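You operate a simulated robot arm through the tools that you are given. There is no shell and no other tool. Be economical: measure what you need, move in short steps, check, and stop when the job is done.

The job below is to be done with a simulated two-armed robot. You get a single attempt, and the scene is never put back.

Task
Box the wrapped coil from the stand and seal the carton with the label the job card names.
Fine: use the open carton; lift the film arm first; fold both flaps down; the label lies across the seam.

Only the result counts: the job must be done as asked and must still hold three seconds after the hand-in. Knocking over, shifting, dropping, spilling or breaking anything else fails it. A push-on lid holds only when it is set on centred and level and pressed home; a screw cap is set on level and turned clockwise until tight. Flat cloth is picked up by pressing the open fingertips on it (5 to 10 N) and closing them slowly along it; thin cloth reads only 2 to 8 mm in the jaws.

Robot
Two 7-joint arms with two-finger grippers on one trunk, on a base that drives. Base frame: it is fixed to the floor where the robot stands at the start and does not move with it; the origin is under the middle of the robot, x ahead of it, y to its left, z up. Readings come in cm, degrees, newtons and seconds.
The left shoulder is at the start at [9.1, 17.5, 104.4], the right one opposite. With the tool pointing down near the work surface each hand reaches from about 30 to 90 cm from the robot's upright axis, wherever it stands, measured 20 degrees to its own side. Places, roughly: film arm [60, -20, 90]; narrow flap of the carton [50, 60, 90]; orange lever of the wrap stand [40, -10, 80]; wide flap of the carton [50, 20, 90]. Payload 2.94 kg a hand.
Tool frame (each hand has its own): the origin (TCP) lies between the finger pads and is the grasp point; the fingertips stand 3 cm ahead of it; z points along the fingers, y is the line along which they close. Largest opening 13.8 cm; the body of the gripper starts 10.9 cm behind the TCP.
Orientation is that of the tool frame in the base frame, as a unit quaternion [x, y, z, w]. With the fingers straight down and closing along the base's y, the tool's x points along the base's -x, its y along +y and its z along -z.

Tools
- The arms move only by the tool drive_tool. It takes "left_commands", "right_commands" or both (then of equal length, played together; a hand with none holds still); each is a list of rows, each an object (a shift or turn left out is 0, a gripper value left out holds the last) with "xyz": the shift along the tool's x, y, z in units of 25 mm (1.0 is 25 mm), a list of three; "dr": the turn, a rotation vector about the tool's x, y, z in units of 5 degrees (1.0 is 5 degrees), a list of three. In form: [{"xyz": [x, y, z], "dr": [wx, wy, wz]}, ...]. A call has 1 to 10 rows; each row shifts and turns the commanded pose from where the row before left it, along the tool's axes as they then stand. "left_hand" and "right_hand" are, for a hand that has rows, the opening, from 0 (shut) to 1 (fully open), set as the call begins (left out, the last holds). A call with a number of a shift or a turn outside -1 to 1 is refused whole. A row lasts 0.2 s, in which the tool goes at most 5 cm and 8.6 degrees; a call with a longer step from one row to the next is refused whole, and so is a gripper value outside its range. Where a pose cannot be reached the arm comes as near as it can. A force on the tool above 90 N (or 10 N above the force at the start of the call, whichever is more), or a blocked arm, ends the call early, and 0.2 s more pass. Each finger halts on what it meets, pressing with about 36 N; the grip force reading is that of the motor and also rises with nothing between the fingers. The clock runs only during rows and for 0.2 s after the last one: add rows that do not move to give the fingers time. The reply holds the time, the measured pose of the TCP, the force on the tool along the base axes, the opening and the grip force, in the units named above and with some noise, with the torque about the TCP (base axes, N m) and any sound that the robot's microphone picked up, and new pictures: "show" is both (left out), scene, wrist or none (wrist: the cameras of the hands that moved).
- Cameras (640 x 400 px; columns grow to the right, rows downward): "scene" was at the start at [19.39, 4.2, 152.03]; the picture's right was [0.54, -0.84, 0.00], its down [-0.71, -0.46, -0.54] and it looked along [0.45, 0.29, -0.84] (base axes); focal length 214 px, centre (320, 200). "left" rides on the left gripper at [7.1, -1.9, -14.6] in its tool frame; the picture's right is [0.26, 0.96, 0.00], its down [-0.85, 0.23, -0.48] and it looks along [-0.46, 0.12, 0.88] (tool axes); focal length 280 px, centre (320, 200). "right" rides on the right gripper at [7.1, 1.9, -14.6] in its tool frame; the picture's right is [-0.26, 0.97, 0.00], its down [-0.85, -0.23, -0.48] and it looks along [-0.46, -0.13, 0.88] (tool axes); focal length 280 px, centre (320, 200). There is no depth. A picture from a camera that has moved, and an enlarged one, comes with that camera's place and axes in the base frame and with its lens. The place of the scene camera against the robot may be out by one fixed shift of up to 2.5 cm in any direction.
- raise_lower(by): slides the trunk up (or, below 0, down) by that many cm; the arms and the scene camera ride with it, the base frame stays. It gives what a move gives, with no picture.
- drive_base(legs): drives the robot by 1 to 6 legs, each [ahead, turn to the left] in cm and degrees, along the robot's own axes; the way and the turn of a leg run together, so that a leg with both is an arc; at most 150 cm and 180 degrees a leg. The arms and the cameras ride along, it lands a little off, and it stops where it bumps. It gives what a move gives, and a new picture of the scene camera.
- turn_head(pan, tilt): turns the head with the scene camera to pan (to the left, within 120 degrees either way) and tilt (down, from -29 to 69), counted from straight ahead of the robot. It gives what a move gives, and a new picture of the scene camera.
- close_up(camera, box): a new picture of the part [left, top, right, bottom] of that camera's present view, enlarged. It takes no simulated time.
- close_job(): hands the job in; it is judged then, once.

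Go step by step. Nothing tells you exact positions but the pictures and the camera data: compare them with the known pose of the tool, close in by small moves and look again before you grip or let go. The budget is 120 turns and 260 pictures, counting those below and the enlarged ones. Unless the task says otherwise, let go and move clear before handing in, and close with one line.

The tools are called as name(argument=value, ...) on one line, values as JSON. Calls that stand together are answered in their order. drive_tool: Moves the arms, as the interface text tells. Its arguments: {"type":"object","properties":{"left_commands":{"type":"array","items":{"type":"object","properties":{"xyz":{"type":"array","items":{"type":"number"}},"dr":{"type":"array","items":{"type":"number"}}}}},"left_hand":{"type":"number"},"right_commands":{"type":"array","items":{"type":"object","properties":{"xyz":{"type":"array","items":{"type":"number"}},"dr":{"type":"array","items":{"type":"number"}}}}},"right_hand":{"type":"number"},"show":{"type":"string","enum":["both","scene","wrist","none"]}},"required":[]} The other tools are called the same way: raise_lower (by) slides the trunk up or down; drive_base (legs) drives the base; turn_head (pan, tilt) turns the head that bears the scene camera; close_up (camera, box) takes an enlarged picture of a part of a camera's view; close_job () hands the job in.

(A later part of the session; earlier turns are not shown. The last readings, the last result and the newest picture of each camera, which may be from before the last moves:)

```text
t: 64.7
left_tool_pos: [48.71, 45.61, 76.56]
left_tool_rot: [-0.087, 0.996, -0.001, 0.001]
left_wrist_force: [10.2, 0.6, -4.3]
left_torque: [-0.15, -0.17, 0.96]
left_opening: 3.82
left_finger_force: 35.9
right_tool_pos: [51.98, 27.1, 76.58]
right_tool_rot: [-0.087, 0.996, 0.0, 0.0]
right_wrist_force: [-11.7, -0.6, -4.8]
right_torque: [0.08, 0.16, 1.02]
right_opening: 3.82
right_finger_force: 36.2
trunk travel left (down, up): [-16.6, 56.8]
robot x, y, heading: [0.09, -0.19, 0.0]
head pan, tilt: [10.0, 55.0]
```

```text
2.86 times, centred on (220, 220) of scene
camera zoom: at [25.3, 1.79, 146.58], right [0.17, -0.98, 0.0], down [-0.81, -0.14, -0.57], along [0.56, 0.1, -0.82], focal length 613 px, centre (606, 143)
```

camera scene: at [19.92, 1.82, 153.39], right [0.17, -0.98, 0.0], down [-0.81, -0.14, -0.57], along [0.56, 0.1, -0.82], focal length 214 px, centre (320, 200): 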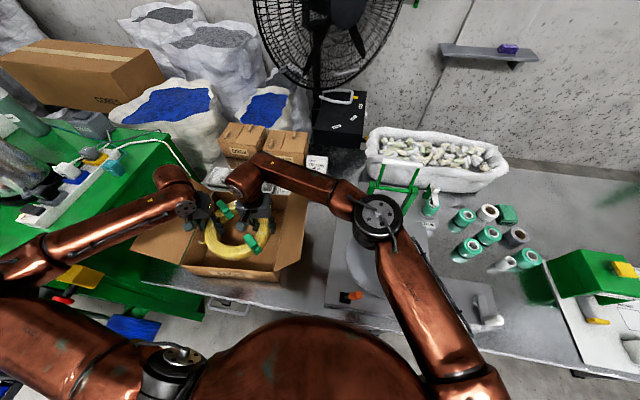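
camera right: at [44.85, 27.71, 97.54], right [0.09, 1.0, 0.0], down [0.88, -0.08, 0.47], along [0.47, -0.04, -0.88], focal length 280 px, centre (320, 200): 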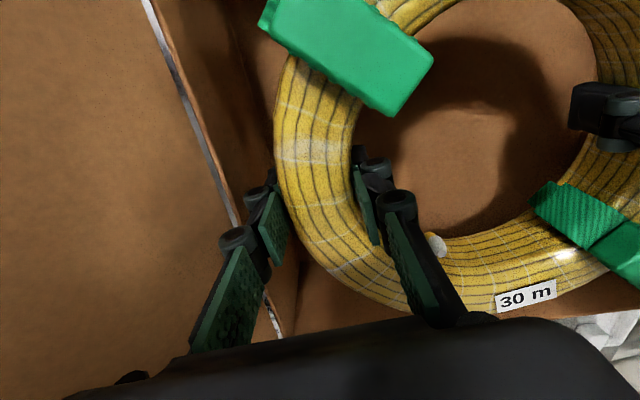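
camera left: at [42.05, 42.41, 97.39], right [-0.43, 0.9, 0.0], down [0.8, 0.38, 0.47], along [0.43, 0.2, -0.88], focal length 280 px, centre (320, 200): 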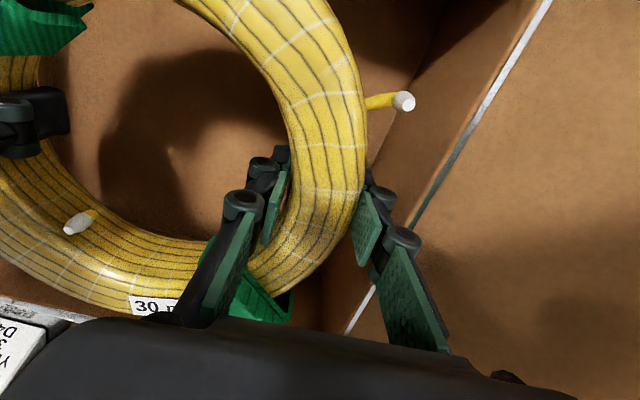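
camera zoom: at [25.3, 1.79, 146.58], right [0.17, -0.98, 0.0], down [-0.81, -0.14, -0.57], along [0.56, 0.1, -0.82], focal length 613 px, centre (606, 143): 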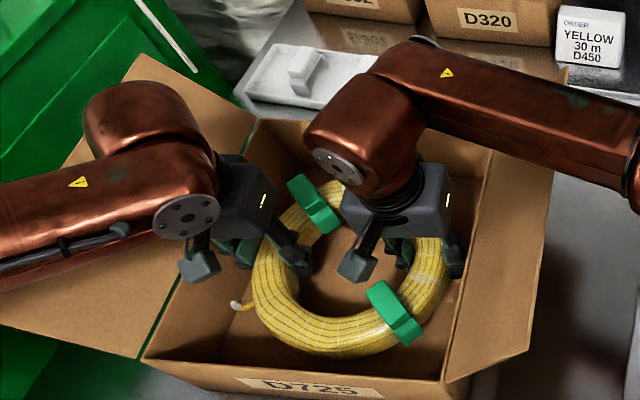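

raise_lower(by=-0.8)

raise_lower(by=-0.8)

drive_tool(right_commands=[{}], left_commands=[{}], show="both")

```text
t: 65.2
left_tool_pos: [48.68, 45.63, 75.62]
left_tool_rot: [-0.087, 0.996, -0.001, 0.0]
left_wrist_force: [10.5, 1.6, -2.6]
left_torque: [-0.12, -0.32, 1.11]
left_opening: 3.86
left_finger_force: 35.7
right_tool_pos: [52.0, 27.15, 75.91]
right_tool_rot: [-0.087, 0.996, 0.001, 0.0]
right_wrist_force: [-9.7, -1.1, -4.9]
right_torque: [-0.04, 0.25, 0.91]
right_opening: 3.81
right_finger_force: 36.6
trunk travel left (down, up): [-15.8, 57.6]
robot x, y, heading: [0.16, -0.04, -0.1]
head pan, tilt: [10.0, 55.0]
```

```text
t: 65.8
left_tool_pos: [48.69, 45.52, 74.91]
left_tool_rot: [-0.087, 0.996, -0.001, 0.001]
left_wrist_force: [9.8, 0.9, -2.8]
left_torque: [-0.06, -0.32, 1.0]
left_opening: 3.8
left_finger_force: 36.3
right_tool_pos: [51.94, 27.07, 74.94]
right_tool_rot: [-0.088, 0.996, 0.0, 0.0]
right_wrist_force: [-11.4, -1.7, -4.6]
right_torque: [-0.05, 0.28, 1.1]
right_opening: 3.83
right_finger_force: 36.4
trunk travel left (down, up): [-15.0, 58.4]
robot x, y, heading: [0.23, -0.09, 0.0]
head pan, tilt: [10.0, 55.0]
```

```text
t: 66.2
left_tool_pos: [48.7, 45.58, 74.71]
left_tool_rot: [-0.087, 0.996, -0.002, -0.001]
left_wrist_force: [12.3, 0.8, -3.5]
left_torque: [-0.06, -0.21, 1.08]
left_opening: 3.86
left_finger_force: 36.1
right_tool_pos: [51.98, 27.21, 74.99]
right_tool_rot: [-0.088, 0.996, 0.0, -0.001]
right_wrist_force: [-11.6, -1.9, -4.8]
right_torque: [-0.03, 0.23, 1.09]
right_opening: 3.8
right_finger_force: 36.3
trunk travel left (down, up): [-15.0, 58.4]
robot x, y, heading: [0.22, 0.04, -0.1]
head pan, tilt: [10.0, 55.0]
camera scene: at [26.89, 1.81, 144.77], right [0.17, -0.98, 0.0], down [-0.81, -0.14, -0.57], along [0.56, 0.1, -0.82], focal length 214 px, centre (320, 200)
camera right: at [44.83, 27.7, 89.63], right [0.09, 1.0, 0.0], down [0.88, -0.08, 0.47], along [0.47, -0.04, -0.88], focal length 280 px, centre (320, 200)
camera left: at [42.08, 42.41, 89.49], right [-0.43, 0.9, 0.0], down [0.8, 0.38, 0.47], along [0.43, 0.2, -0.88], focal length 280 px, centre (320, 200)
```

scene: 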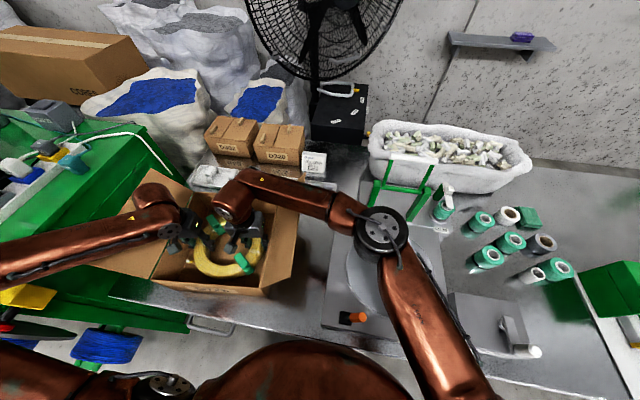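
right: 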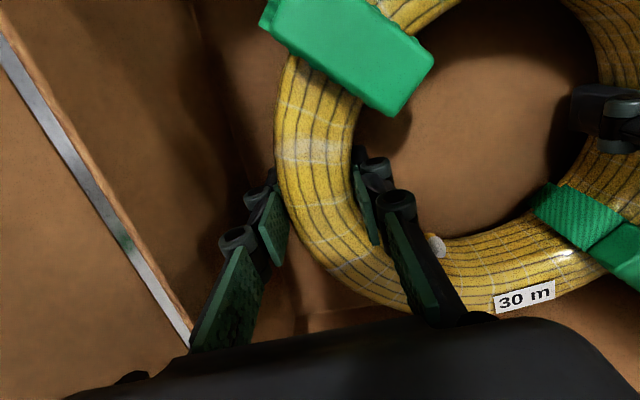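
left: 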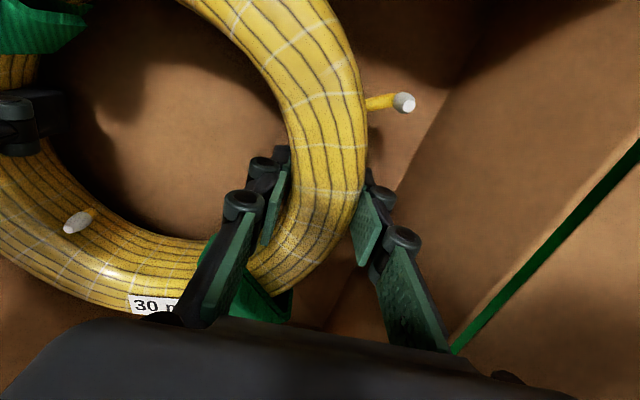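

raise_lower(by=-0.5)

raise_lower(by=-0.5)

close_up(camera="scene", box=[100, 140, 310, 300])

```text
t: 66.7
left_tool_pos: [48.71, 45.64, 74.35]
left_tool_rot: [-0.087, 0.996, -0.001, 0.0]
left_wrist_force: [11.9, 1.2, -3.8]
left_torque: [-0.11, -0.38, 1.1]
left_opening: 3.81
left_finger_force: 35.6
right_tool_pos: [51.92, 27.1, 74.34]
right_tool_rot: [-0.088, 0.996, 0.0, -0.001]
right_wrist_force: [-12.9, -1.8, -5.3]
right_torque: [-0.13, 0.31, 1.17]
right_opening: 3.84
right_finger_force: 35.4
trunk travel left (down, up): [-14.5, 58.9]
robot x, y, heading: [-0.35, 0.07, -0.2]
head pan, tilt: [10.0, 55.0]
```

```text
t: 67.3
left_tool_pos: [48.7, 45.69, 73.84]
left_tool_rot: [-0.087, 0.996, -0.002, 0.0]
left_wrist_force: [12.7, 1.4, -4.2]
left_torque: [0.0, -0.38, 1.26]
left_opening: 3.81
left_finger_force: 35.6
right_tool_pos: [52.0, 27.22, 74.0]
right_tool_rot: [-0.087, 0.996, 0.0, -0.002]
right_wrist_force: [-11.8, -2.0, -4.7]
right_torque: [-0.02, 0.33, 1.02]
right_opening: 3.84
right_finger_force: 36.0
trunk travel left (down, up): [-14.0, 59.4]
robot x, y, heading: [-0.27, -0.13, 0.1]
head pan, tilt: [10.0, 55.0]
```

```text
2.50 times, centred on (205, 220) of scene
camera zoom: at [27.8, 1.79, 143.65], right [0.17, -0.98, 0.0], down [-0.81, -0.14, -0.57], along [0.56, 0.1, -0.82], focal length 536 px, centre (608, 150)
```

zoom: 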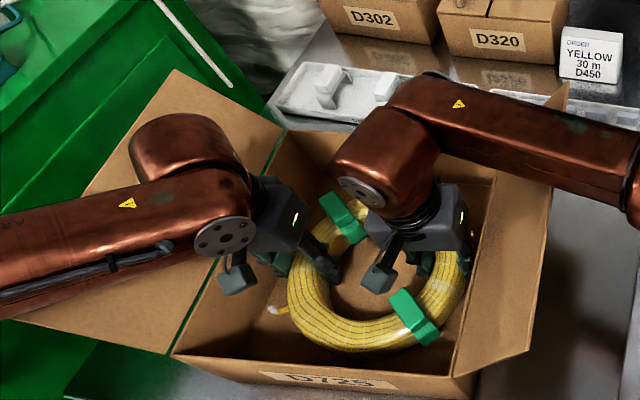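

raise_lower(by=-0.6)

raise_lower(by=-0.5)

drive_tool(right_commands=[{}], left_commands=[{}], show="wrist")

```text
t: 67.8
left_tool_pos: [48.67, 45.61, 73.49]
left_tool_rot: [-0.087, 0.996, 0.001, 0.003]
left_wrist_force: [6.5, 1.5, 26.0]
left_torque: [-0.02, 0.03, 0.79]
left_opening: 3.85
left_finger_force: 35.5
right_tool_pos: [52.0, 27.19, 73.57]
right_tool_rot: [-0.088, 0.996, 0.0, 0.001]
right_wrist_force: [-7.4, 4.1, -3.8]
right_torque: [0.03, 0.76, 0.79]
right_opening: 3.81
right_finger_force: 36.3
trunk travel left (down, up): [-13.4, 60.0]
robot x, y, heading: [-0.25, -0.06, -0.0]
head pan, tilt: [10.0, 55.0]
```

```text
t: 68.4
left_tool_pos: [48.7, 45.49, 73.35]
left_tool_rot: [-0.086, 0.996, 0.002, 0.006]
left_wrist_force: [8.1, 9.0, 49.3]
left_torque: [-0.25, 0.32, 0.77]
left_opening: 3.8
left_finger_force: 35.7
right_tool_pos: [51.72, 27.03, 73.61]
right_tool_rot: [-0.087, 0.996, 0.003, 0.004]
right_wrist_force: [-1.8, 4.6, 25.5]
right_torque: [-0.09, 0.58, 0.96]
right_opening: 3.82
right_finger_force: 36.5
trunk travel left (down, up): [-12.9, 60.5]
robot x, y, heading: [-0.04, -0.36, 0.0]
head pan, tilt: [10.0, 55.0]
```

```text
t: 68.8
left_tool_pos: [48.68, 45.51, 73.47]
left_tool_rot: [-0.086, 0.996, 0.003, 0.006]
left_wrist_force: [9.0, 11.7, 52.7]
left_torque: [-0.28, 0.32, 0.71]
left_opening: 3.8
left_finger_force: 36.0
right_tool_pos: [51.78, 27.11, 73.43]
right_tool_rot: [-0.087, 0.996, 0.004, 0.003]
right_wrist_force: [2.8, 6.0, 38.2]
right_torque: [0.13, -0.01, 1.06]
right_opening: 3.83
right_finger_force: 36.2
trunk travel left (down, up): [-12.9, 60.5]
robot x, y, heading: [0.11, 0.17, -0.1]
head pan, tilt: [10.0, 55.0]
camera right: at [44.58, 27.47, 88.13], right [0.09, 1.0, 0.01], down [0.87, -0.08, 0.48], along [0.48, -0.04, -0.88], focal length 280 px, centre (320, 200)
camera left: at [41.86, 42.19, 87.99], right [-0.42, 0.91, 0.0], down [0.79, 0.37, 0.49], along [0.44, 0.21, -0.87], focal length 280 px, centre (320, 200)
```

right: 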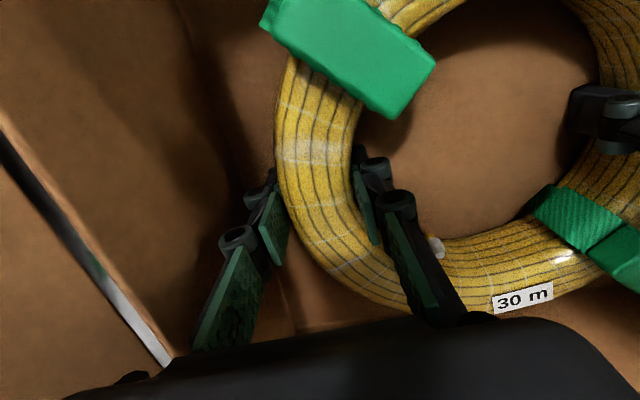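
left: 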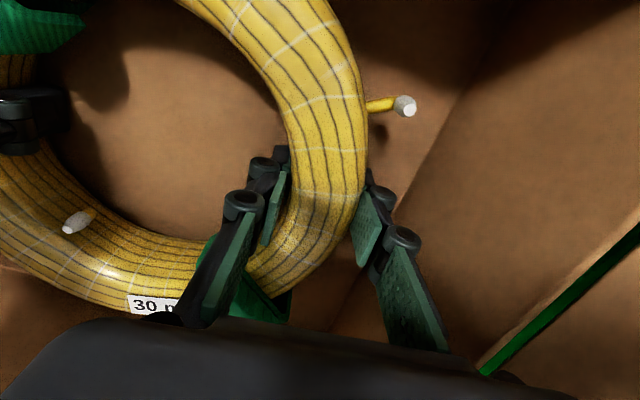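

The coil is on the carton floor. I'll ease off, open a little and lift out.

raise_lower(by=0.7)

drive_tool(right_commands=[{}, {}, {}], left_commands=[{}, {}, {}], left_hand=0.42, right_hand=0.42, show="wrist")

```text
t: 69.3
left_tool_pos: [48.68, 45.4, 73.46]
left_tool_rot: [-0.086, 0.996, -0.001, 0.001]
left_wrist_force: [16.4, 6.8, 16.7]
left_torque: [0.38, -1.03, 0.92]
left_opening: 3.8
left_finger_force: 36.0
right_tool_pos: [51.85, 27.14, 73.48]
right_tool_rot: [-0.089, 0.996, 0.001, -0.001]
right_wrist_force: [-4.6, 3.1, 13.8]
right_torque: [0.45, -0.79, 1.02]
right_opening: 3.78
right_finger_force: 36.0
trunk travel left (down, up): [-13.6, 59.8]
robot x, y, heading: [0.11, -0.11, -0.2]
head pan, tilt: [10.0, 55.0]
```

```text
t: 70.1
left_tool_pos: [48.49, 45.59, 73.34]
left_tool_rot: [-0.087, 0.996, 0.0, -0.002]
left_wrist_force: [-2.3, 0.2, 4.2]
left_torque: [-0.01, 0.0, 0.0]
left_opening: 5.84
left_finger_force: 0.1
right_tool_pos: [51.93, 27.13, 73.49]
right_tool_rot: [-0.088, 0.996, 0.0, -0.001]
right_wrist_force: [-0.1, 0.5, -0.1]
right_torque: [0.01, -0.03, 0.01]
right_opening: 5.78
right_finger_force: 0.1
trunk travel left (down, up): [-13.6, 59.8]
robot x, y, heading: [0.37, -0.18, -0.2]
head pan, tilt: [10.0, 55.0]
camera right: at [44.8, 27.65, 88.21], right [0.09, 1.0, 0.0], down [0.88, -0.08, 0.47], along [0.47, -0.04, -0.88], focal length 280 px, centre (320, 200)
camera left: at [41.91, 42.36, 88.04], right [-0.43, 0.9, 0.0], down [0.8, 0.38, 0.47], along [0.43, 0.2, -0.88], focal length 280 px, centre (320, 200)
```

right: 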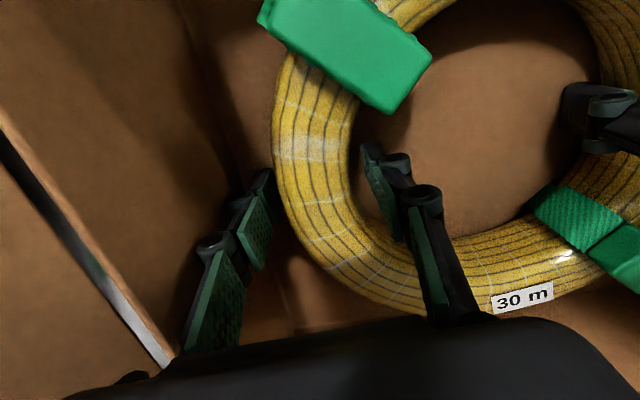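
left: 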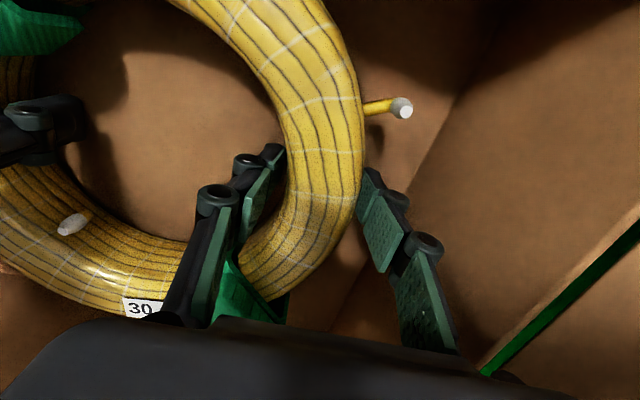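

raise_lower(by=6)

drive_tool(right_commands=[{}], left_commands=[{}], show="wrist")

raise_lower(by=20)

```text
t: 71.1
left_tool_pos: [48.73, 45.65, 79.39]
left_tool_rot: [-0.087, 0.996, 0.001, -0.002]
left_wrist_force: [0.0, 0.8, 0.3]
left_torque: [0.02, 0.08, 0.0]
left_opening: 5.79
left_finger_force: 0.0
right_tool_pos: [51.98, 27.16, 79.54]
right_tool_rot: [-0.087, 0.996, 0.0, -0.001]
right_wrist_force: [-0.5, 0.7, -0.7]
right_torque: [0.0, 0.03, -0.02]
right_opening: 5.81
right_finger_force: 0.0
trunk travel left (down, up): [-19.6, 53.8]
robot x, y, heading: [-0.46, -0.0, 0.0]
head pan, tilt: [10.0, 55.0]
```

```text
t: 71.5
left_tool_pos: [48.6, 45.55, 79.46]
left_tool_rot: [-0.087, 0.996, 0.0, 0.0]
left_wrist_force: [0.1, -1.2, -0.3]
left_torque: [0.01, 0.01, 0.0]
left_opening: 5.81
left_finger_force: 0.0
right_tool_pos: [52.07, 27.18, 79.52]
right_tool_rot: [-0.088, 0.996, 0.001, 0.0]
right_wrist_force: [0.0, 0.6, 0.3]
right_torque: [0.02, 0.02, 0.01]
right_opening: 5.81
right_finger_force: 0.0
trunk travel left (down, up): [-19.6, 53.8]
robot x, y, heading: [-0.17, 0.24, 0.0]
head pan, tilt: [10.0, 55.0]
camera right: at [44.85, 27.67, 94.23], right [0.09, 1.0, 0.0], down [0.88, -0.08, 0.47], along [0.47, -0.04, -0.88], focal length 280 px, centre (320, 200)
camera left: at [42.06, 42.39, 94.09], right [-0.43, 0.9, 0.0], down [0.8, 0.38, 0.47], along [0.43, 0.2, -0.88], focal length 280 px, centre (320, 200)
```

right: 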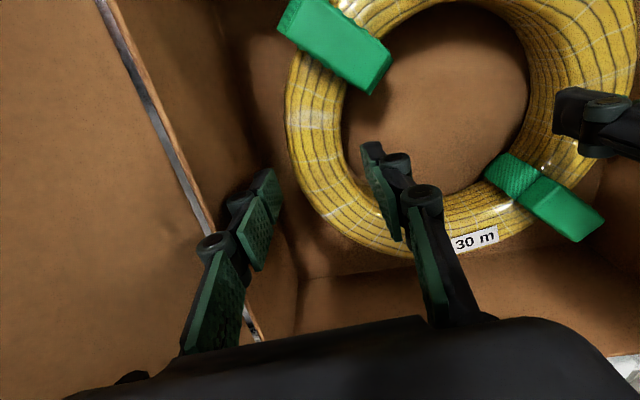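
left: 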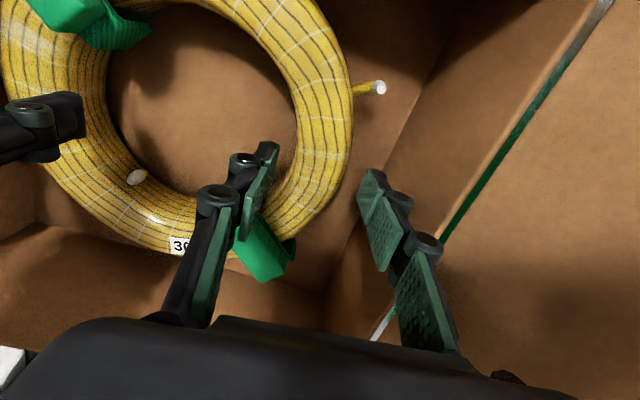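

```text
t: 73.7
left_tool_pos: [48.69, 45.58, 99.46]
left_tool_rot: [-0.088, 0.996, -0.001, -0.001]
left_wrist_force: [0.3, 0.5, -0.2]
left_torque: [0.0, 0.02, 0.0]
left_opening: 5.8
left_finger_force: 0.0
right_tool_pos: [52.04, 27.18, 99.58]
right_tool_rot: [-0.088, 0.996, -0.001, 0.0]
right_wrist_force: [-0.4, -0.2, 0.4]
right_torque: [0.0, 0.03, 0.0]
right_opening: 5.82
right_finger_force: 0.1
trunk travel left (down, up): [-39.6, 33.8]
robot x, y, heading: [-0.07, -0.21, -0.1]
head pan, tilt: [10.0, 55.0]
```

The coil lies in the carton. Next is the narrow flap: the left hand goes over to its outside with the fingers closed, and the right hand backs off.

drive_tool(left_commands=[{"xyz": [0, 0, -0.9]}, {"xyz": [0, 0, -0.9]}, {"xyz": [-0.17, 0.9, -0.9]}, {"xyz": [-0.17, 0.9, -0.9]}, {"xyz": [-0.17, 0.9, 0]}, {"xyz": [-0.17, 0.9, 0]}, {"xyz": [-0.17, 0.9, 0]}, {"xyz": [-0.17, 0.9, 0]}, {"xyz": [-0.17, 0.9, 0]}, {"xyz": [-0.17, 0.9, 0]}], right_commands=[{"xyz": [0, 0, -0.9]}, {"xyz": [0, 0, -0.9]}, {"xyz": [0.1, -0.6, -0.9]}, {"xyz": [0.1, -0.6, 0]}, {"xyz": [0.1, -0.6, 0]}, {"xyz": [0.1, -0.6, 0]}, {"xyz": [0.1, -0.6, 0]}, {"xyz": [0.1, -0.6, 0]}, {"xyz": [0.1, -0.6, 0]}, {"xyz": [0.1, -0.6, 0]}], left_hand=0.0, right_hand=0.0, show="none")

turn_head(pan=35, tilt=50)

close_up(camera="left", box=[0, 0, 640, 400])

```text
t: 75.9
left_tool_pos: [48.82, 64.14, 108.13]
left_tool_rot: [-0.087, 0.996, 0.0, 0.0]
left_wrist_force: [0.9, 0.9, 0.6]
left_torque: [-0.03, 0.03, 0.0]
left_opening: 0.0
left_finger_force: 28.3
right_tool_pos: [52.05, 15.06, 106.36]
right_tool_rot: [-0.087, 0.996, 0.001, -0.001]
right_wrist_force: [-0.4, -0.1, 0.1]
right_torque: [-0.02, -0.02, 0.0]
right_opening: 0.01
right_finger_force: 28.6
trunk travel left (down, up): [-39.6, 33.8]
robot x, y, heading: [-0.16, 0.23, -0.1]
head pan, tilt: [10.0, 55.0]
```

```text
t: 76.8
left_tool_pos: [48.8, 63.82, 108.24]
left_tool_rot: [-0.088, 0.996, 0.0, 0.0]
left_wrist_force: [1.1, -0.2, 1.0]
left_torque: [0.0, 0.01, 0.0]
left_opening: 0.01
left_finger_force: 28.0
right_tool_pos: [51.98, 15.13, 106.41]
right_tool_rot: [-0.088, 0.996, 0.001, -0.001]
right_wrist_force: [-0.3, -0.4, 0.3]
right_torque: [-0.01, -0.01, 0.03]
right_opening: 0.04
right_finger_force: 27.8
trunk travel left (down, up): [-39.6, 33.8]
robot x, y, heading: [0.08, 0.1, 0.0]
head pan, tilt: [35.0, 50.0]
camera scene: at [9.04, 4.91, 171.15], right [0.57, -0.82, 0.0], down [-0.63, -0.44, -0.64], along [0.53, 0.37, -0.77], focal length 214 px, centre (320, 200)
```

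scene: 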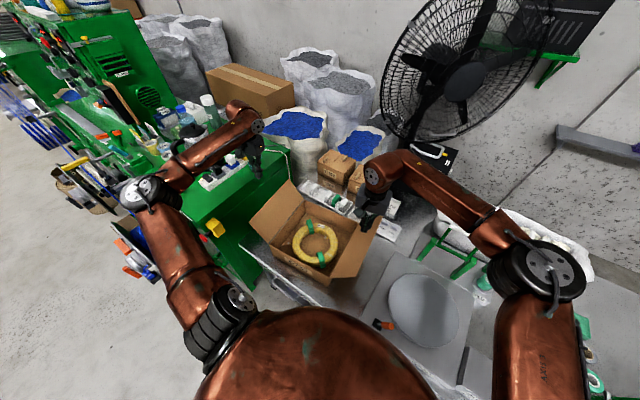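

```text
1.00 times, centred on (320, 200) of left (not enlarged: the box is as wide or as high as the picture)
camera zoom: at [42.13, 60.71, 122.88], right [-0.43, 0.9, 0.0], down [0.8, 0.37, 0.48], along [0.43, 0.2, -0.88], focal length 280 px, centre (320, 200)
```

zoom: 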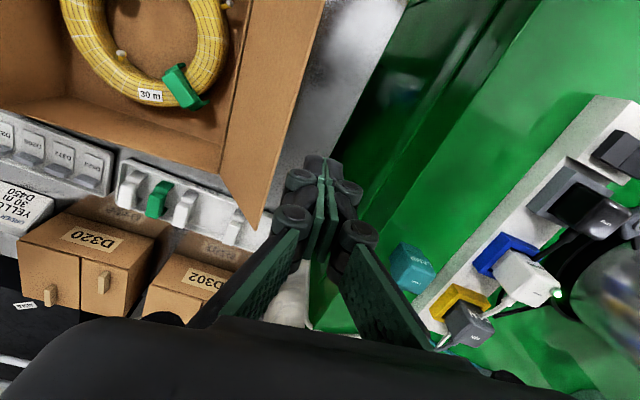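

drive_tool(left_commands=[{"xyz": [-0.08, 0.45, 0]}, {"xyz": [-0.08, 0.45, 0]}, {"xyz": [0, 0, 0.7]}, {"xyz": [0, 0, 0.7]}, {"xyz": [0, 0, 0.7]}, {"xyz": [0, 0, 0.7]}], show="both")

close_up(camera="scene", box=[180, 90, 400, 290])

```text
t: 78.2
left_tool_pos: [48.9, 66.45, 101.49]
left_tool_rot: [-0.087, 0.996, -0.001, 0.0]
left_wrist_force: [-0.5, 0.4, -0.2]
left_torque: [-0.03, 0.01, 0.0]
left_opening: 0.01
left_finger_force: 28.6
right_tool_pos: [52.07, 15.17, 106.36]
right_tool_rot: [-0.086, 0.996, 0.0, -0.002]
right_wrist_force: [0.4, -0.4, -0.6]
right_torque: [0.03, -0.02, -0.01]
right_opening: 0.03
right_finger_force: 28.0
trunk travel left (down, up): [-39.6, 33.8]
robot x, y, heading: [0.07, 0.08, -0.0]
head pan, tilt: [35.0, 50.0]
camera scene: at [9.07, 5.0, 171.14], right [0.57, -0.82, 0.0], down [-0.63, -0.44, -0.64], along [0.53, 0.37, -0.77], focal length 214 px, centre (320, 200)
camera left: at [42.21, 63.21, 116.05], right [-0.43, 0.9, 0.0], down [0.8, 0.37, 0.47], along [0.43, 0.2, -0.88], focal length 280 px, centre (320, 200)
```

scene: 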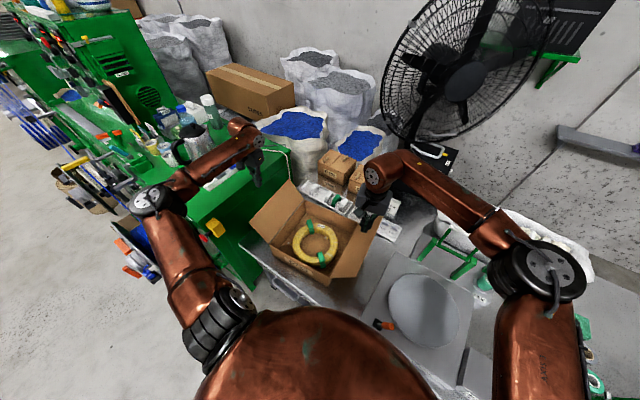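
left: 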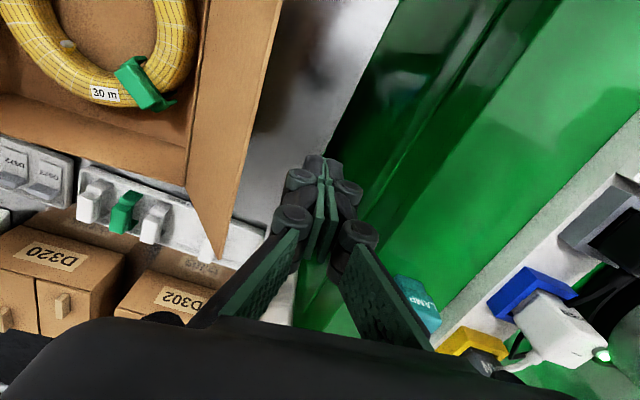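

```text
2.00 times, centred on (290, 190) of scene
camera zoom: at [9.07, 5.0, 171.14], right [0.57, -0.82, 0.0], down [-0.63, -0.44, -0.64], along [0.53, 0.37, -0.77], focal length 429 px, centre (380, 220)
```

zoom: 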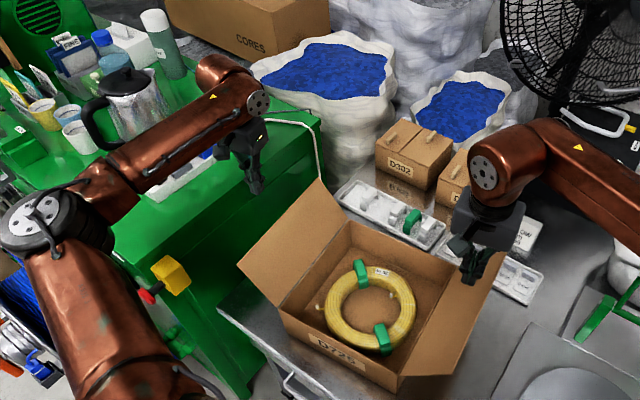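

drive_tool(left_commands=[{"xyz": [0, 0, 0.7]}, {"xyz": [0, 0, 0.7]}, {"xyz": [0, 0, 0.7]}, {"xyz": [0, 0, 0.7]}, {"xyz": [0, 0, 0.6]}], show="both")

```text
t: 79.4
left_tool_pos: [49.01, 66.17, 92.94]
left_tool_rot: [-0.088, 0.996, 0.0, -0.001]
left_wrist_force: [-0.2, -0.2, -0.4]
left_torque: [-0.04, 0.01, -0.01]
left_opening: 0.03
left_finger_force: 28.5
right_tool_pos: [51.91, 15.04, 106.36]
right_tool_rot: [-0.087, 0.996, 0.001, -0.001]
right_wrist_force: [-0.1, 1.2, 0.7]
right_torque: [-0.01, 0.01, 0.01]
right_opening: 0.0
right_finger_force: 28.6
trunk travel left (down, up): [-39.6, 33.8]
robot x, y, heading: [0.11, 0.32, -0.1]
head pan, tilt: [35.0, 50.0]
camera scene: at [9.06, 4.94, 171.15], right [0.57, -0.82, 0.0], down [-0.63, -0.44, -0.64], along [0.53, 0.37, -0.77], focal length 214 px, centre (320, 200)
camera left: at [42.34, 62.9, 107.56], right [-0.43, 0.91, 0.0], down [0.8, 0.37, 0.47], along [0.43, 0.2, -0.88], focal length 280 px, centre (320, 200)
```

scene: 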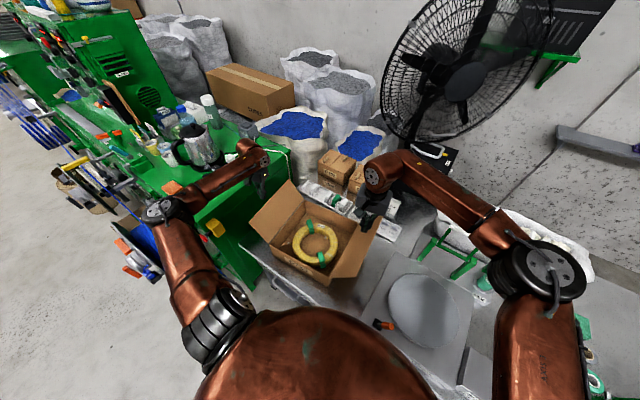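
left: 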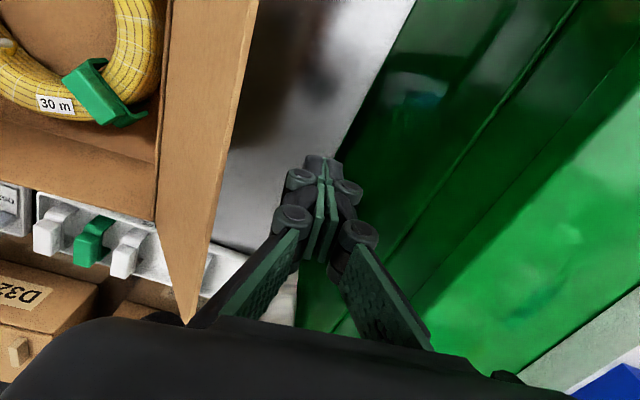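

drive_tool(left_commands=[{"xyz": [0.103, -0.6, 0]}, {"xyz": [0.103, -0.6, 0]}, {"xyz": [0.103, -0.6, 0]}, {"xyz": [0.103, -0.6, 0]}, {"xyz": [0.103, -0.6, 0]}, {"xyz": [0.103, -0.6, 0]}, {"xyz": [0.103, -0.6, 0]}, {"xyz": [0.103, -0.6, 0]}, {"xyz": [0.103, -0.6, 0]}, {"xyz": [0.103, -0.6, 0]}], show="both")

```text
t: 81.6
left_tool_pos: [48.98, 51.15, 93.0]
left_tool_rot: [-0.086, 0.996, 0.0, -0.001]
left_wrist_force: [0.5, -0.3, -0.4]
left_torque: [0.01, -0.02, 0.0]
left_opening: 0.0
left_finger_force: 29.0
right_tool_pos: [52.05, 15.06, 106.29]
right_tool_rot: [-0.087, 0.996, 0.0, 0.001]
right_wrist_force: [-0.1, -0.1, 0.8]
right_torque: [-0.01, 0.01, -0.03]
right_opening: 0.0
right_finger_force: 28.7
trunk travel left (down, up): [-39.6, 33.8]
robot x, y, heading: [-0.07, 0.22, 0.3]
head pan, tilt: [35.0, 50.0]
camera scene: at [9.01, 4.87, 171.15], right [0.57, -0.82, 0.0], down [-0.63, -0.44, -0.64], along [0.53, 0.37, -0.77], focal length 214 px, centre (320, 200)
camera left: at [42.19, 47.83, 107.58], right [-0.43, 0.9, 0.0], down [0.8, 0.37, 0.48], along [0.43, 0.2, -0.88], focal length 280 px, centre (320, 200)
```

scene: 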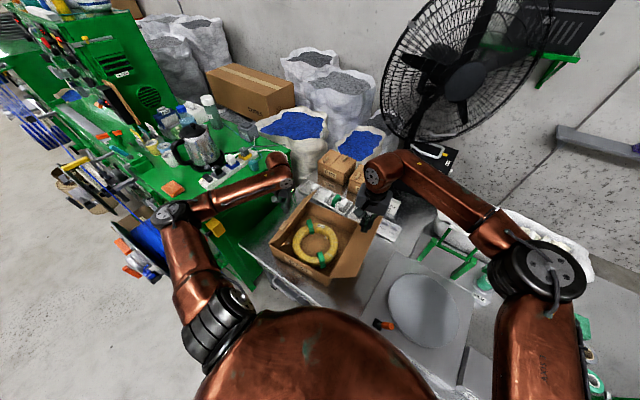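
left: 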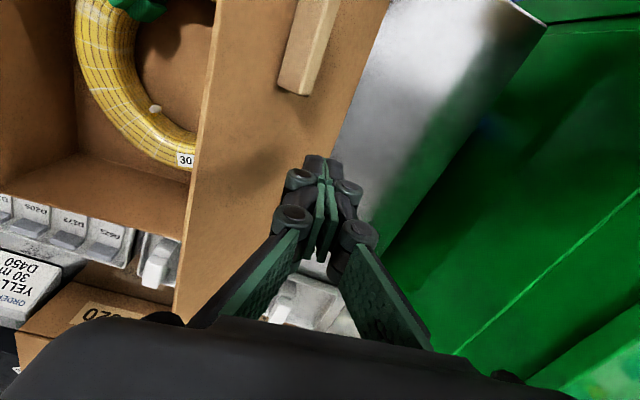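

drive_tool(left_commands=[{"xyz": [0.09, -0.5, 0]}, {"xyz": [0.09, -0.5, 0]}, {"xyz": [0.09, -0.5, 0]}, {"xyz": [0.09, -0.5, 0]}, {"xyz": [0.09, -0.5, 0]}, {"xyz": [0.09, -0.5, 0]}], show="both")

```text
t: 83.0
left_tool_pos: [49.07, 43.11, 92.97]
left_tool_rot: [-0.088, 0.996, 0.001, 0.0]
left_wrist_force: [-0.4, 0.4, -0.7]
left_torque: [0.02, 0.0, 0.02]
left_opening: 0.02
left_finger_force: 28.0
right_tool_pos: [52.11, 15.1, 106.4]
right_tool_rot: [-0.087, 0.996, 0.001, -0.001]
right_wrist_force: [0.1, 0.3, 0.2]
right_torque: [0.01, -0.01, -0.03]
right_opening: 0.04
right_finger_force: 28.3
trunk travel left (down, up): [-39.6, 33.8]
robot x, y, heading: [-0.03, 0.18, -0.0]
head pan, tilt: [35.0, 50.0]
camera scene: at [9.04, 4.85, 171.15], right [0.57, -0.82, 0.0], down [-0.63, -0.44, -0.64], along [0.53, 0.37, -0.77], focal length 214 px, centre (320, 200)
camera left: at [42.38, 39.95, 107.59], right [-0.43, 0.9, 0.0], down [0.8, 0.38, 0.48], along [0.43, 0.2, -0.88], focal length 280 px, centre (320, 200)
```

scene: 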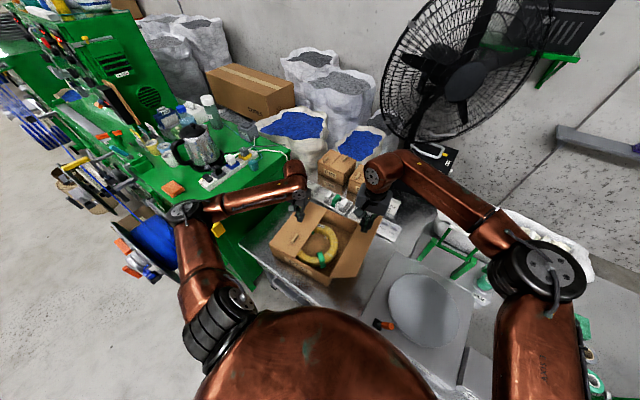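
left: 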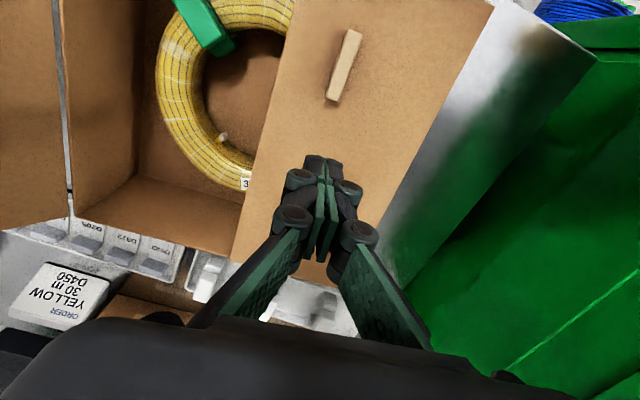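

drive_tool(left_commands=[{"xyz": [0.04, -0.24, 0.4]}, {"xyz": [0.04, -0.24, 0.4]}, {"xyz": [0.04, -0.22, 0.55]}, {"xyz": [0.03, -0.2, 0.5]}, {"xyz": [0.02, -0.1, 0.4]}], show="both")

```text
t: 84.2
left_tool_pos: [48.88, 40.82, 87.31]
left_tool_rot: [-0.087, 0.996, 0.0, -0.001]
left_wrist_force: [-0.9, 0.4, -0.2]
left_torque: [-0.03, 0.0, 0.0]
left_opening: 0.0
left_finger_force: 28.7
right_tool_pos: [52.1, 15.02, 106.36]
right_tool_rot: [-0.087, 0.996, 0.001, 0.0]
right_wrist_force: [-0.5, 0.6, -0.5]
right_torque: [0.0, 0.03, 0.01]
right_opening: 0.0
right_finger_force: 28.3
trunk travel left (down, up): [-39.6, 33.8]
robot x, y, heading: [-0.05, 0.43, 0.0]
head pan, tilt: [35.0, 50.0]
camera scene: at [9.02, 4.91, 171.15], right [0.57, -0.82, 0.0], down [-0.63, -0.44, -0.64], along [0.53, 0.37, -0.77], focal length 214 px, centre (320, 200)
camera left: at [42.35, 37.61, 101.93], right [-0.43, 0.9, 0.0], down [0.8, 0.38, 0.47], along [0.43, 0.2, -0.88], focal length 280 px, centre (320, 200)
```

scene: 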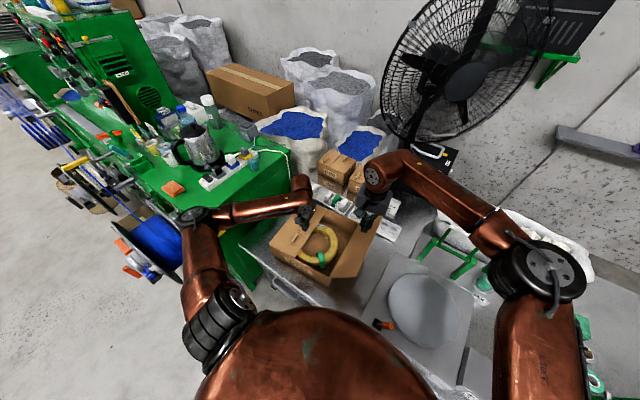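
left: 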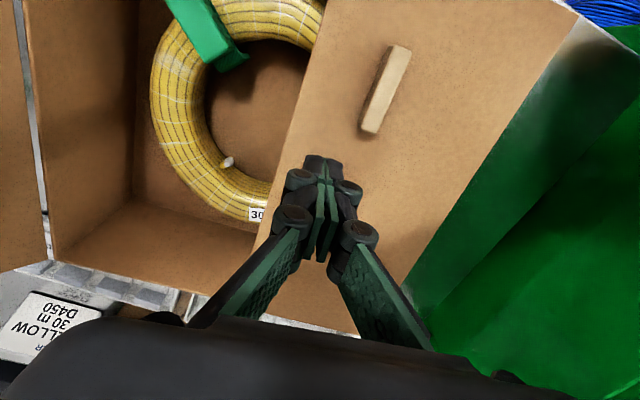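

drive_tool(left_commands=[{"xyz": [0, 0.1, 0.2]}, {"xyz": [0, 0.1, 0.2]}, {"xyz": [0, 0, 0.15]}], show="wrist")

```text
t: 85.0
left_tool_pos: [48.7, 41.33, 86.06]
left_tool_rot: [-0.087, 0.996, 0.001, 0.001]
left_wrist_force: [0.7, 0.0, 0.8]
left_torque: [0.01, -0.01, -0.01]
left_opening: 0.0
left_finger_force: 28.3
right_tool_pos: [52.03, 15.2, 106.35]
right_tool_rot: [-0.087, 0.996, 0.001, 0.0]
right_wrist_force: [-0.1, -0.1, 0.5]
right_torque: [-0.01, 0.0, -0.04]
right_opening: 0.01
right_finger_force: 28.4
trunk travel left (down, up): [-39.6, 33.8]
robot x, y, heading: [0.01, 0.1, 0.0]
head pan, tilt: [35.0, 50.0]
camera left: at [42.14, 38.15, 100.7], right [-0.43, 0.91, 0.0], down [0.8, 0.37, 0.48], along [0.43, 0.2, -0.88], focal length 280 px, centre (320, 200)
```

left: 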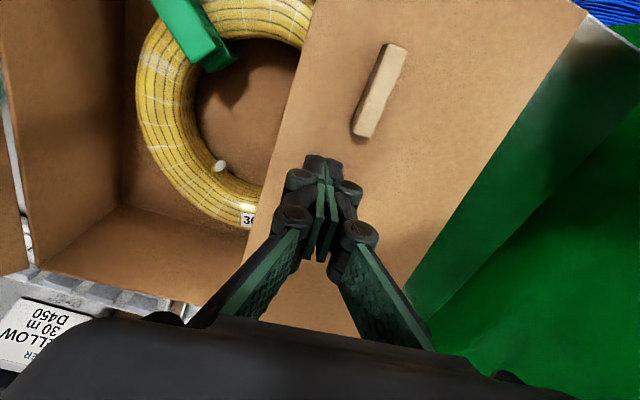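

drive_tool(left_commands=[{"xyz": [0, 0, 0.15]}, {"xyz": [0, 0, 0.15]}, {}], show="none")

drive_tool(left_commands=[{"xyz": [0, 0, 0.15]}, {}], show="none")

drive_tool(left_commands=[{"xyz": [0, 0, 0.15]}, {}], show="wrist")

```text
t: 85.8
left_tool_pos: [48.76, 41.35, 85.23]
left_tool_rot: [-0.087, 0.996, 0.0, 0.0]
left_wrist_force: [0.5, -0.1, 0.5]
left_torque: [0.01, -0.02, 0.03]
left_opening: 0.0
left_finger_force: 28.2
right_tool_pos: [52.03, 15.05, 106.38]
right_tool_rot: [-0.087, 0.996, 0.001, -0.001]
right_wrist_force: [-0.2, -0.9, 0.4]
right_torque: [-0.01, -0.01, -0.02]
right_opening: 0.01
right_finger_force: 28.7
trunk travel left (down, up): [-39.6, 33.8]
robot x, y, heading: [-0.11, 0.06, 0.2]
head pan, tilt: [35.0, 50.0]
```

```text
t: 86.4
left_tool_pos: [48.7, 41.31, 85.09]
left_tool_rot: [-0.087, 0.996, 0.0, 0.001]
left_wrist_force: [-0.8, 2.2, 11.0]
left_torque: [0.06, 0.04, -0.08]
left_opening: 0.6
left_finger_force: 28.4
right_tool_pos: [51.87, 15.07, 106.46]
right_tool_rot: [-0.087, 0.996, 0.001, 0.0]
right_wrist_force: [0.0, 0.0, 0.0]
right_torque: [0.0, 0.03, -0.01]
right_opening: 0.01
right_finger_force: 28.1
trunk travel left (down, up): [-39.6, 33.8]
robot x, y, heading: [0.4, 0.07, 0.4]
head pan, tilt: [35.0, 50.0]
```

```text
t: 87.0
left_tool_pos: [48.76, 41.17, 84.89]
left_tool_rot: [-0.087, 0.996, 0.001, 0.004]
left_wrist_force: [0.5, 4.8, 33.3]
left_torque: [0.13, 0.13, -0.05]
left_opening: 0.6
left_finger_force: 28.9
right_tool_pos: [51.76, 15.1, 106.52]
right_tool_rot: [-0.087, 0.996, 0.001, 0.0]
right_wrist_force: [-0.4, 0.5, 0.4]
right_torque: [-0.02, 0.02, 0.02]
right_opening: 0.03
right_finger_force: 28.6
trunk travel left (down, up): [-39.6, 33.8]
robot x, y, heading: [0.08, -0.24, 0.1]
head pan, tilt: [35.0, 50.0]
camera left: at [42.02, 38.05, 99.48], right [-0.43, 0.9, 0.0], down [0.79, 0.37, 0.48], along [0.44, 0.21, -0.88], focal length 280 px, centre (320, 200)
```

left: 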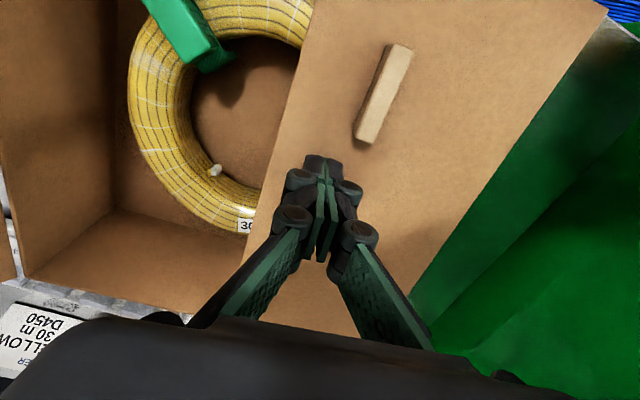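

drive_tool(left_commands=[{"xyz": [0, 0, -0.4]}, {"xyz": [0, 0, -0.6]}, {"xyz": [0, 0, -0.8]}, {"xyz": [0, 0.2, -0.8]}, {}, {}, {}], show="both")

close_up(camera="scene", box=[220, 150, 440, 310])

```text
t: 88.6
left_tool_pos: [48.69, 41.95, 90.8]
left_tool_rot: [-0.087, 0.996, 0.001, 0.0]
left_wrist_force: [0.5, 0.7, 0.0]
left_torque: [-0.04, 0.01, -0.01]
left_opening: 0.0
left_finger_force: 28.3
right_tool_pos: [51.9, 15.15, 106.44]
right_tool_rot: [-0.087, 0.996, 0.0, -0.002]
right_wrist_force: [0.1, 0.2, 1.3]
right_torque: [0.01, 0.0, 0.0]
right_opening: 0.01
right_finger_force: 28.6
trunk travel left (down, up): [-39.6, 33.8]
robot x, y, heading: [0.04, 0.04, 0.1]
head pan, tilt: [35.0, 50.0]
camera scene: at [9.03, 4.88, 171.15], right [0.57, -0.82, 0.0], down [-0.63, -0.44, -0.64], along [0.53, 0.37, -0.77], focal length 214 px, centre (320, 200)
camera left: at [42.02, 38.7, 105.51], right [-0.43, 0.9, 0.0], down [0.8, 0.37, 0.48], along [0.43, 0.2, -0.88], focal length 280 px, centre (320, 200)
```

scene: 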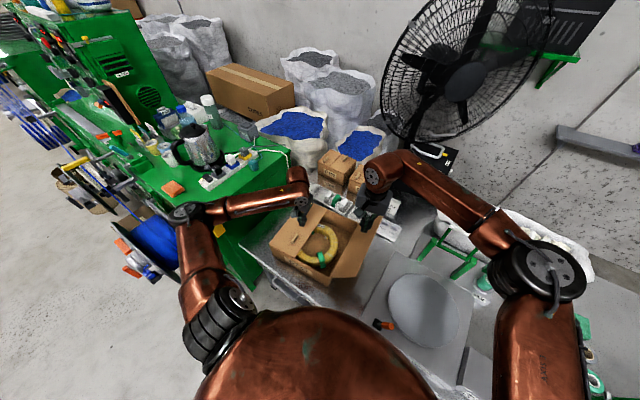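
left: 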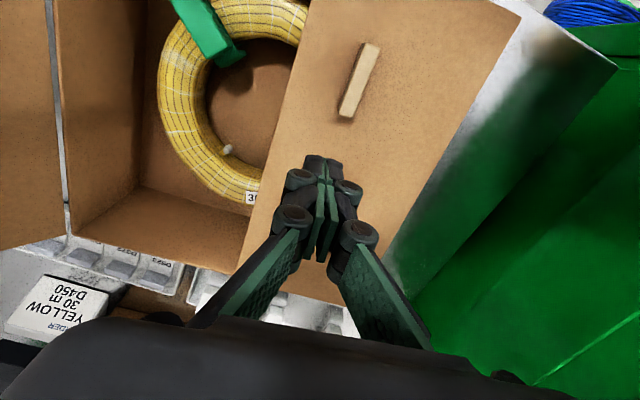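

```text
2.50 times, centred on (330, 230) of scene
camera zoom: at [9.03, 4.88, 171.15], right [0.57, -0.82, 0.0], down [-0.63, -0.44, -0.64], along [0.53, 0.37, -0.77], focal length 536 px, centre (295, 125)
```

zoom: 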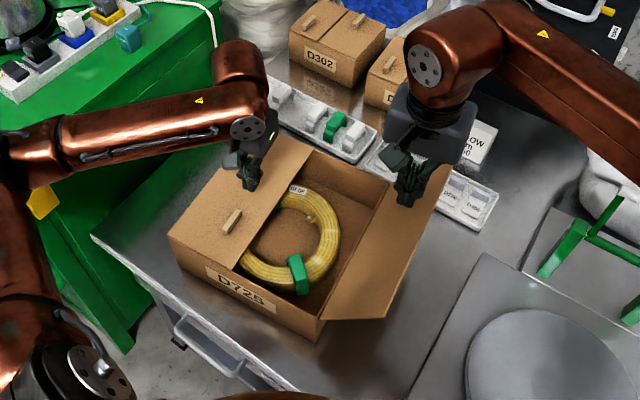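

Narrow flap stays down. Next, the wide flap with the right hand from its outside, while the left hand backs away.

drive_tool(right_commands=[{"xyz": [0.07, -0.4, 0]}, {"xyz": [0.14, -0.8, 0]}, {"xyz": [0.14, -0.8, 0]}, {"xyz": [0.14, -0.8, 0]}, {"xyz": [0.14, -0.8, 0]}, {"xyz": [0.1, -0.5, 0.8]}, {"xyz": [0, 0, 0.9]}, {"xyz": [0, 0, 0.9]}, {"xyz": [0, 0, 0.9]}, {"xyz": [0, 0, 0.9]}], left_commands=[{"xyz": [0, 0, -0.8]}, {"xyz": [0, 0, -0.8]}, {"xyz": [0, 0, -0.8]}, {"xyz": [0, 0.5, -0.8]}, {"xyz": [0, 0.8, -0.8]}, {"xyz": [0, 0.8, 0]}, {"xyz": [0, 0.8, 0]}, {"xyz": [0, 0.8, 0]}, {"xyz": [0, 0.8, 0]}, {"xyz": [0, 0.8, 0]}], show="both")

```text
t: 90.8
left_tool_pos: [46.59, 54.8, 101.04]
left_tool_rot: [-0.087, 0.996, -0.001, -0.001]
left_wrist_force: [0.9, -0.6, -0.1]
left_torque: [-0.01, 0.03, 0.02]
left_opening: 0.02
left_finger_force: 28.6
right_tool_pos: [52.09, 4.72, 95.22]
right_tool_rot: [-0.087, 0.996, 0.0, 0.0]
right_wrist_force: [-0.4, -1.1, 0.2]
right_torque: [0.03, 0.01, -0.02]
right_opening: 0.02
right_finger_force: 28.0
trunk travel left (down, up): [-39.6, 33.8]
robot x, y, heading: [0.11, -0.3, 0.1]
head pan, tilt: [35.0, 50.0]
camera scene: at [9.05, 4.92, 171.15], right [0.57, -0.82, 0.0], down [-0.63, -0.44, -0.64], along [0.53, 0.37, -0.77], focal length 214 px, centre (320, 200)
camera right: at [44.94, 5.17, 109.89], right [0.09, 1.0, 0.0], down [0.88, -0.08, 0.47], along [0.47, -0.04, -0.88], focal length 280 px, centre (320, 200)
camera left: at [39.91, 51.58, 115.69], right [-0.43, 0.91, 0.0], down [0.8, 0.37, 0.48], along [0.43, 0.2, -0.88], focal length 280 px, centre (320, 200)
```

scene: 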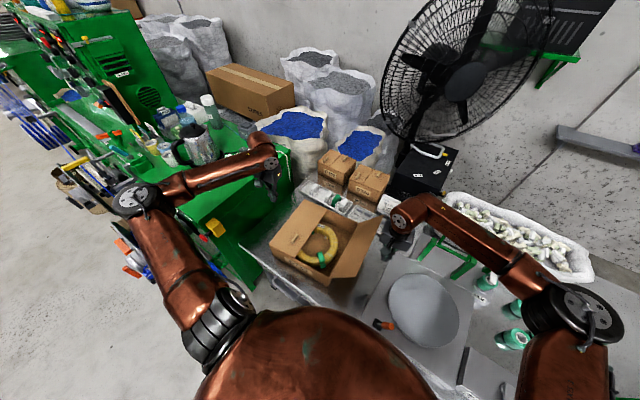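
right: 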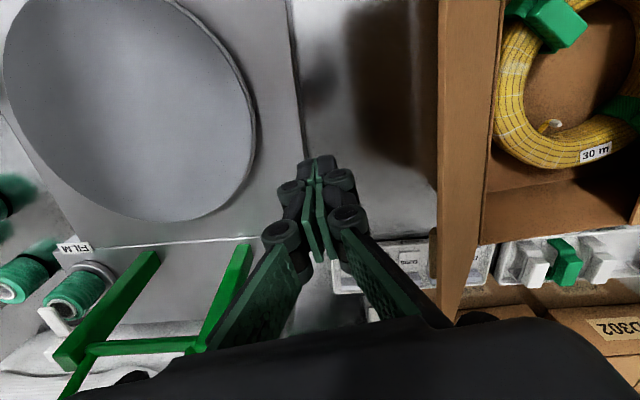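
left: 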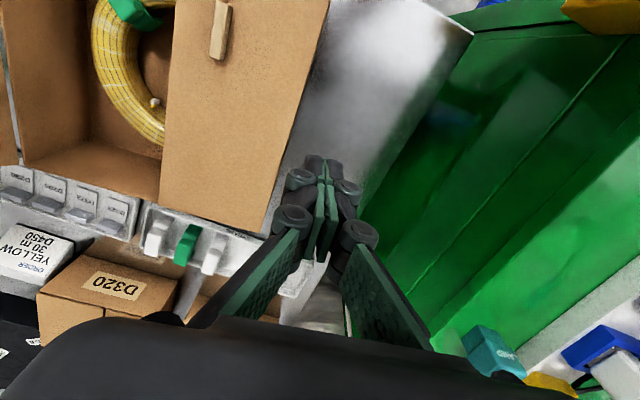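

drive_tool(right_commands=[{"xyz": [-0.14, 0.8, 0]}, {"xyz": [-0.14, 0.8, 0]}, {"xyz": [-0.1, 0.6, 0]}, {"xyz": [-0.1, 0.6, 0]}, {"xyz": [-0.1, 0.6, 0]}, {"xyz": [-0.1, 0.6, 0]}, {"xyz": [-0.1, 0.6, 0]}, {"xyz": [-0.1, 0.6, 0]}, {"xyz": [-0.1, 0.6, 0]}, {"xyz": [-0.1, 0.6, 0]}], show="both")

```text
t: 93.0
left_tool_pos: [46.35, 54.82, 101.08]
left_tool_rot: [-0.087, 0.996, -0.001, -0.002]
left_wrist_force: [0.4, -0.2, -0.1]
left_torque: [-0.03, 0.01, -0.01]
left_opening: 0.0
left_finger_force: 28.6
right_tool_pos: [52.05, 20.83, 95.26]
right_tool_rot: [-0.088, 0.996, 0.0, 0.0]
right_wrist_force: [0.4, 0.6, -0.5]
right_torque: [0.0, -0.02, -0.01]
right_opening: 0.0
right_finger_force: 28.1
trunk travel left (down, up): [-39.6, 33.8]
robot x, y, heading: [0.14, 0.01, 0.2]
head pan, tilt: [35.0, 50.0]
camera scene: at [9.02, 5.02, 171.15], right [0.57, -0.82, 0.0], down [-0.63, -0.44, -0.64], along [0.53, 0.37, -0.77], focal length 214 px, centre (320, 200)
camera right: at [44.84, 21.29, 109.99], right [0.09, 1.0, 0.0], down [0.88, -0.08, 0.48], along [0.47, -0.04, -0.88], focal length 280 px, centre (320, 200)
```

scene: 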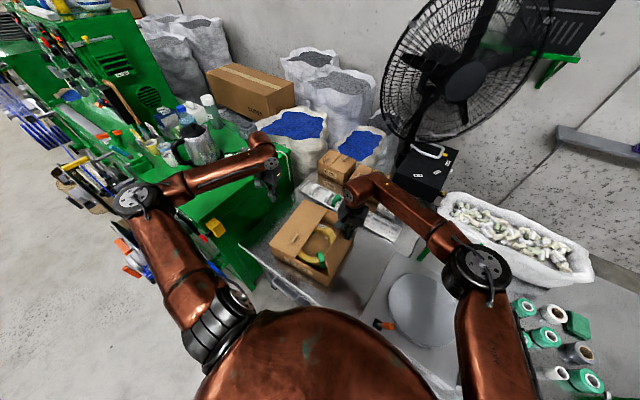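
right: 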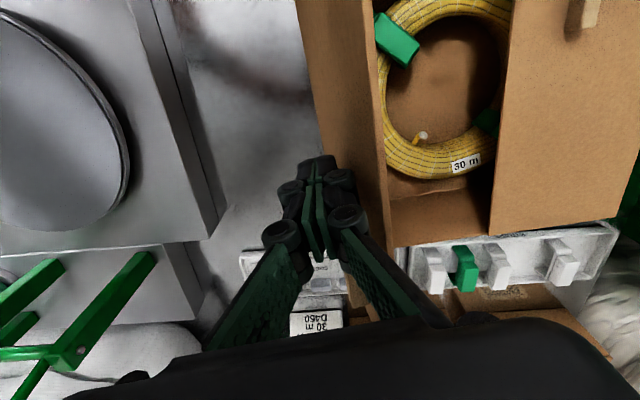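

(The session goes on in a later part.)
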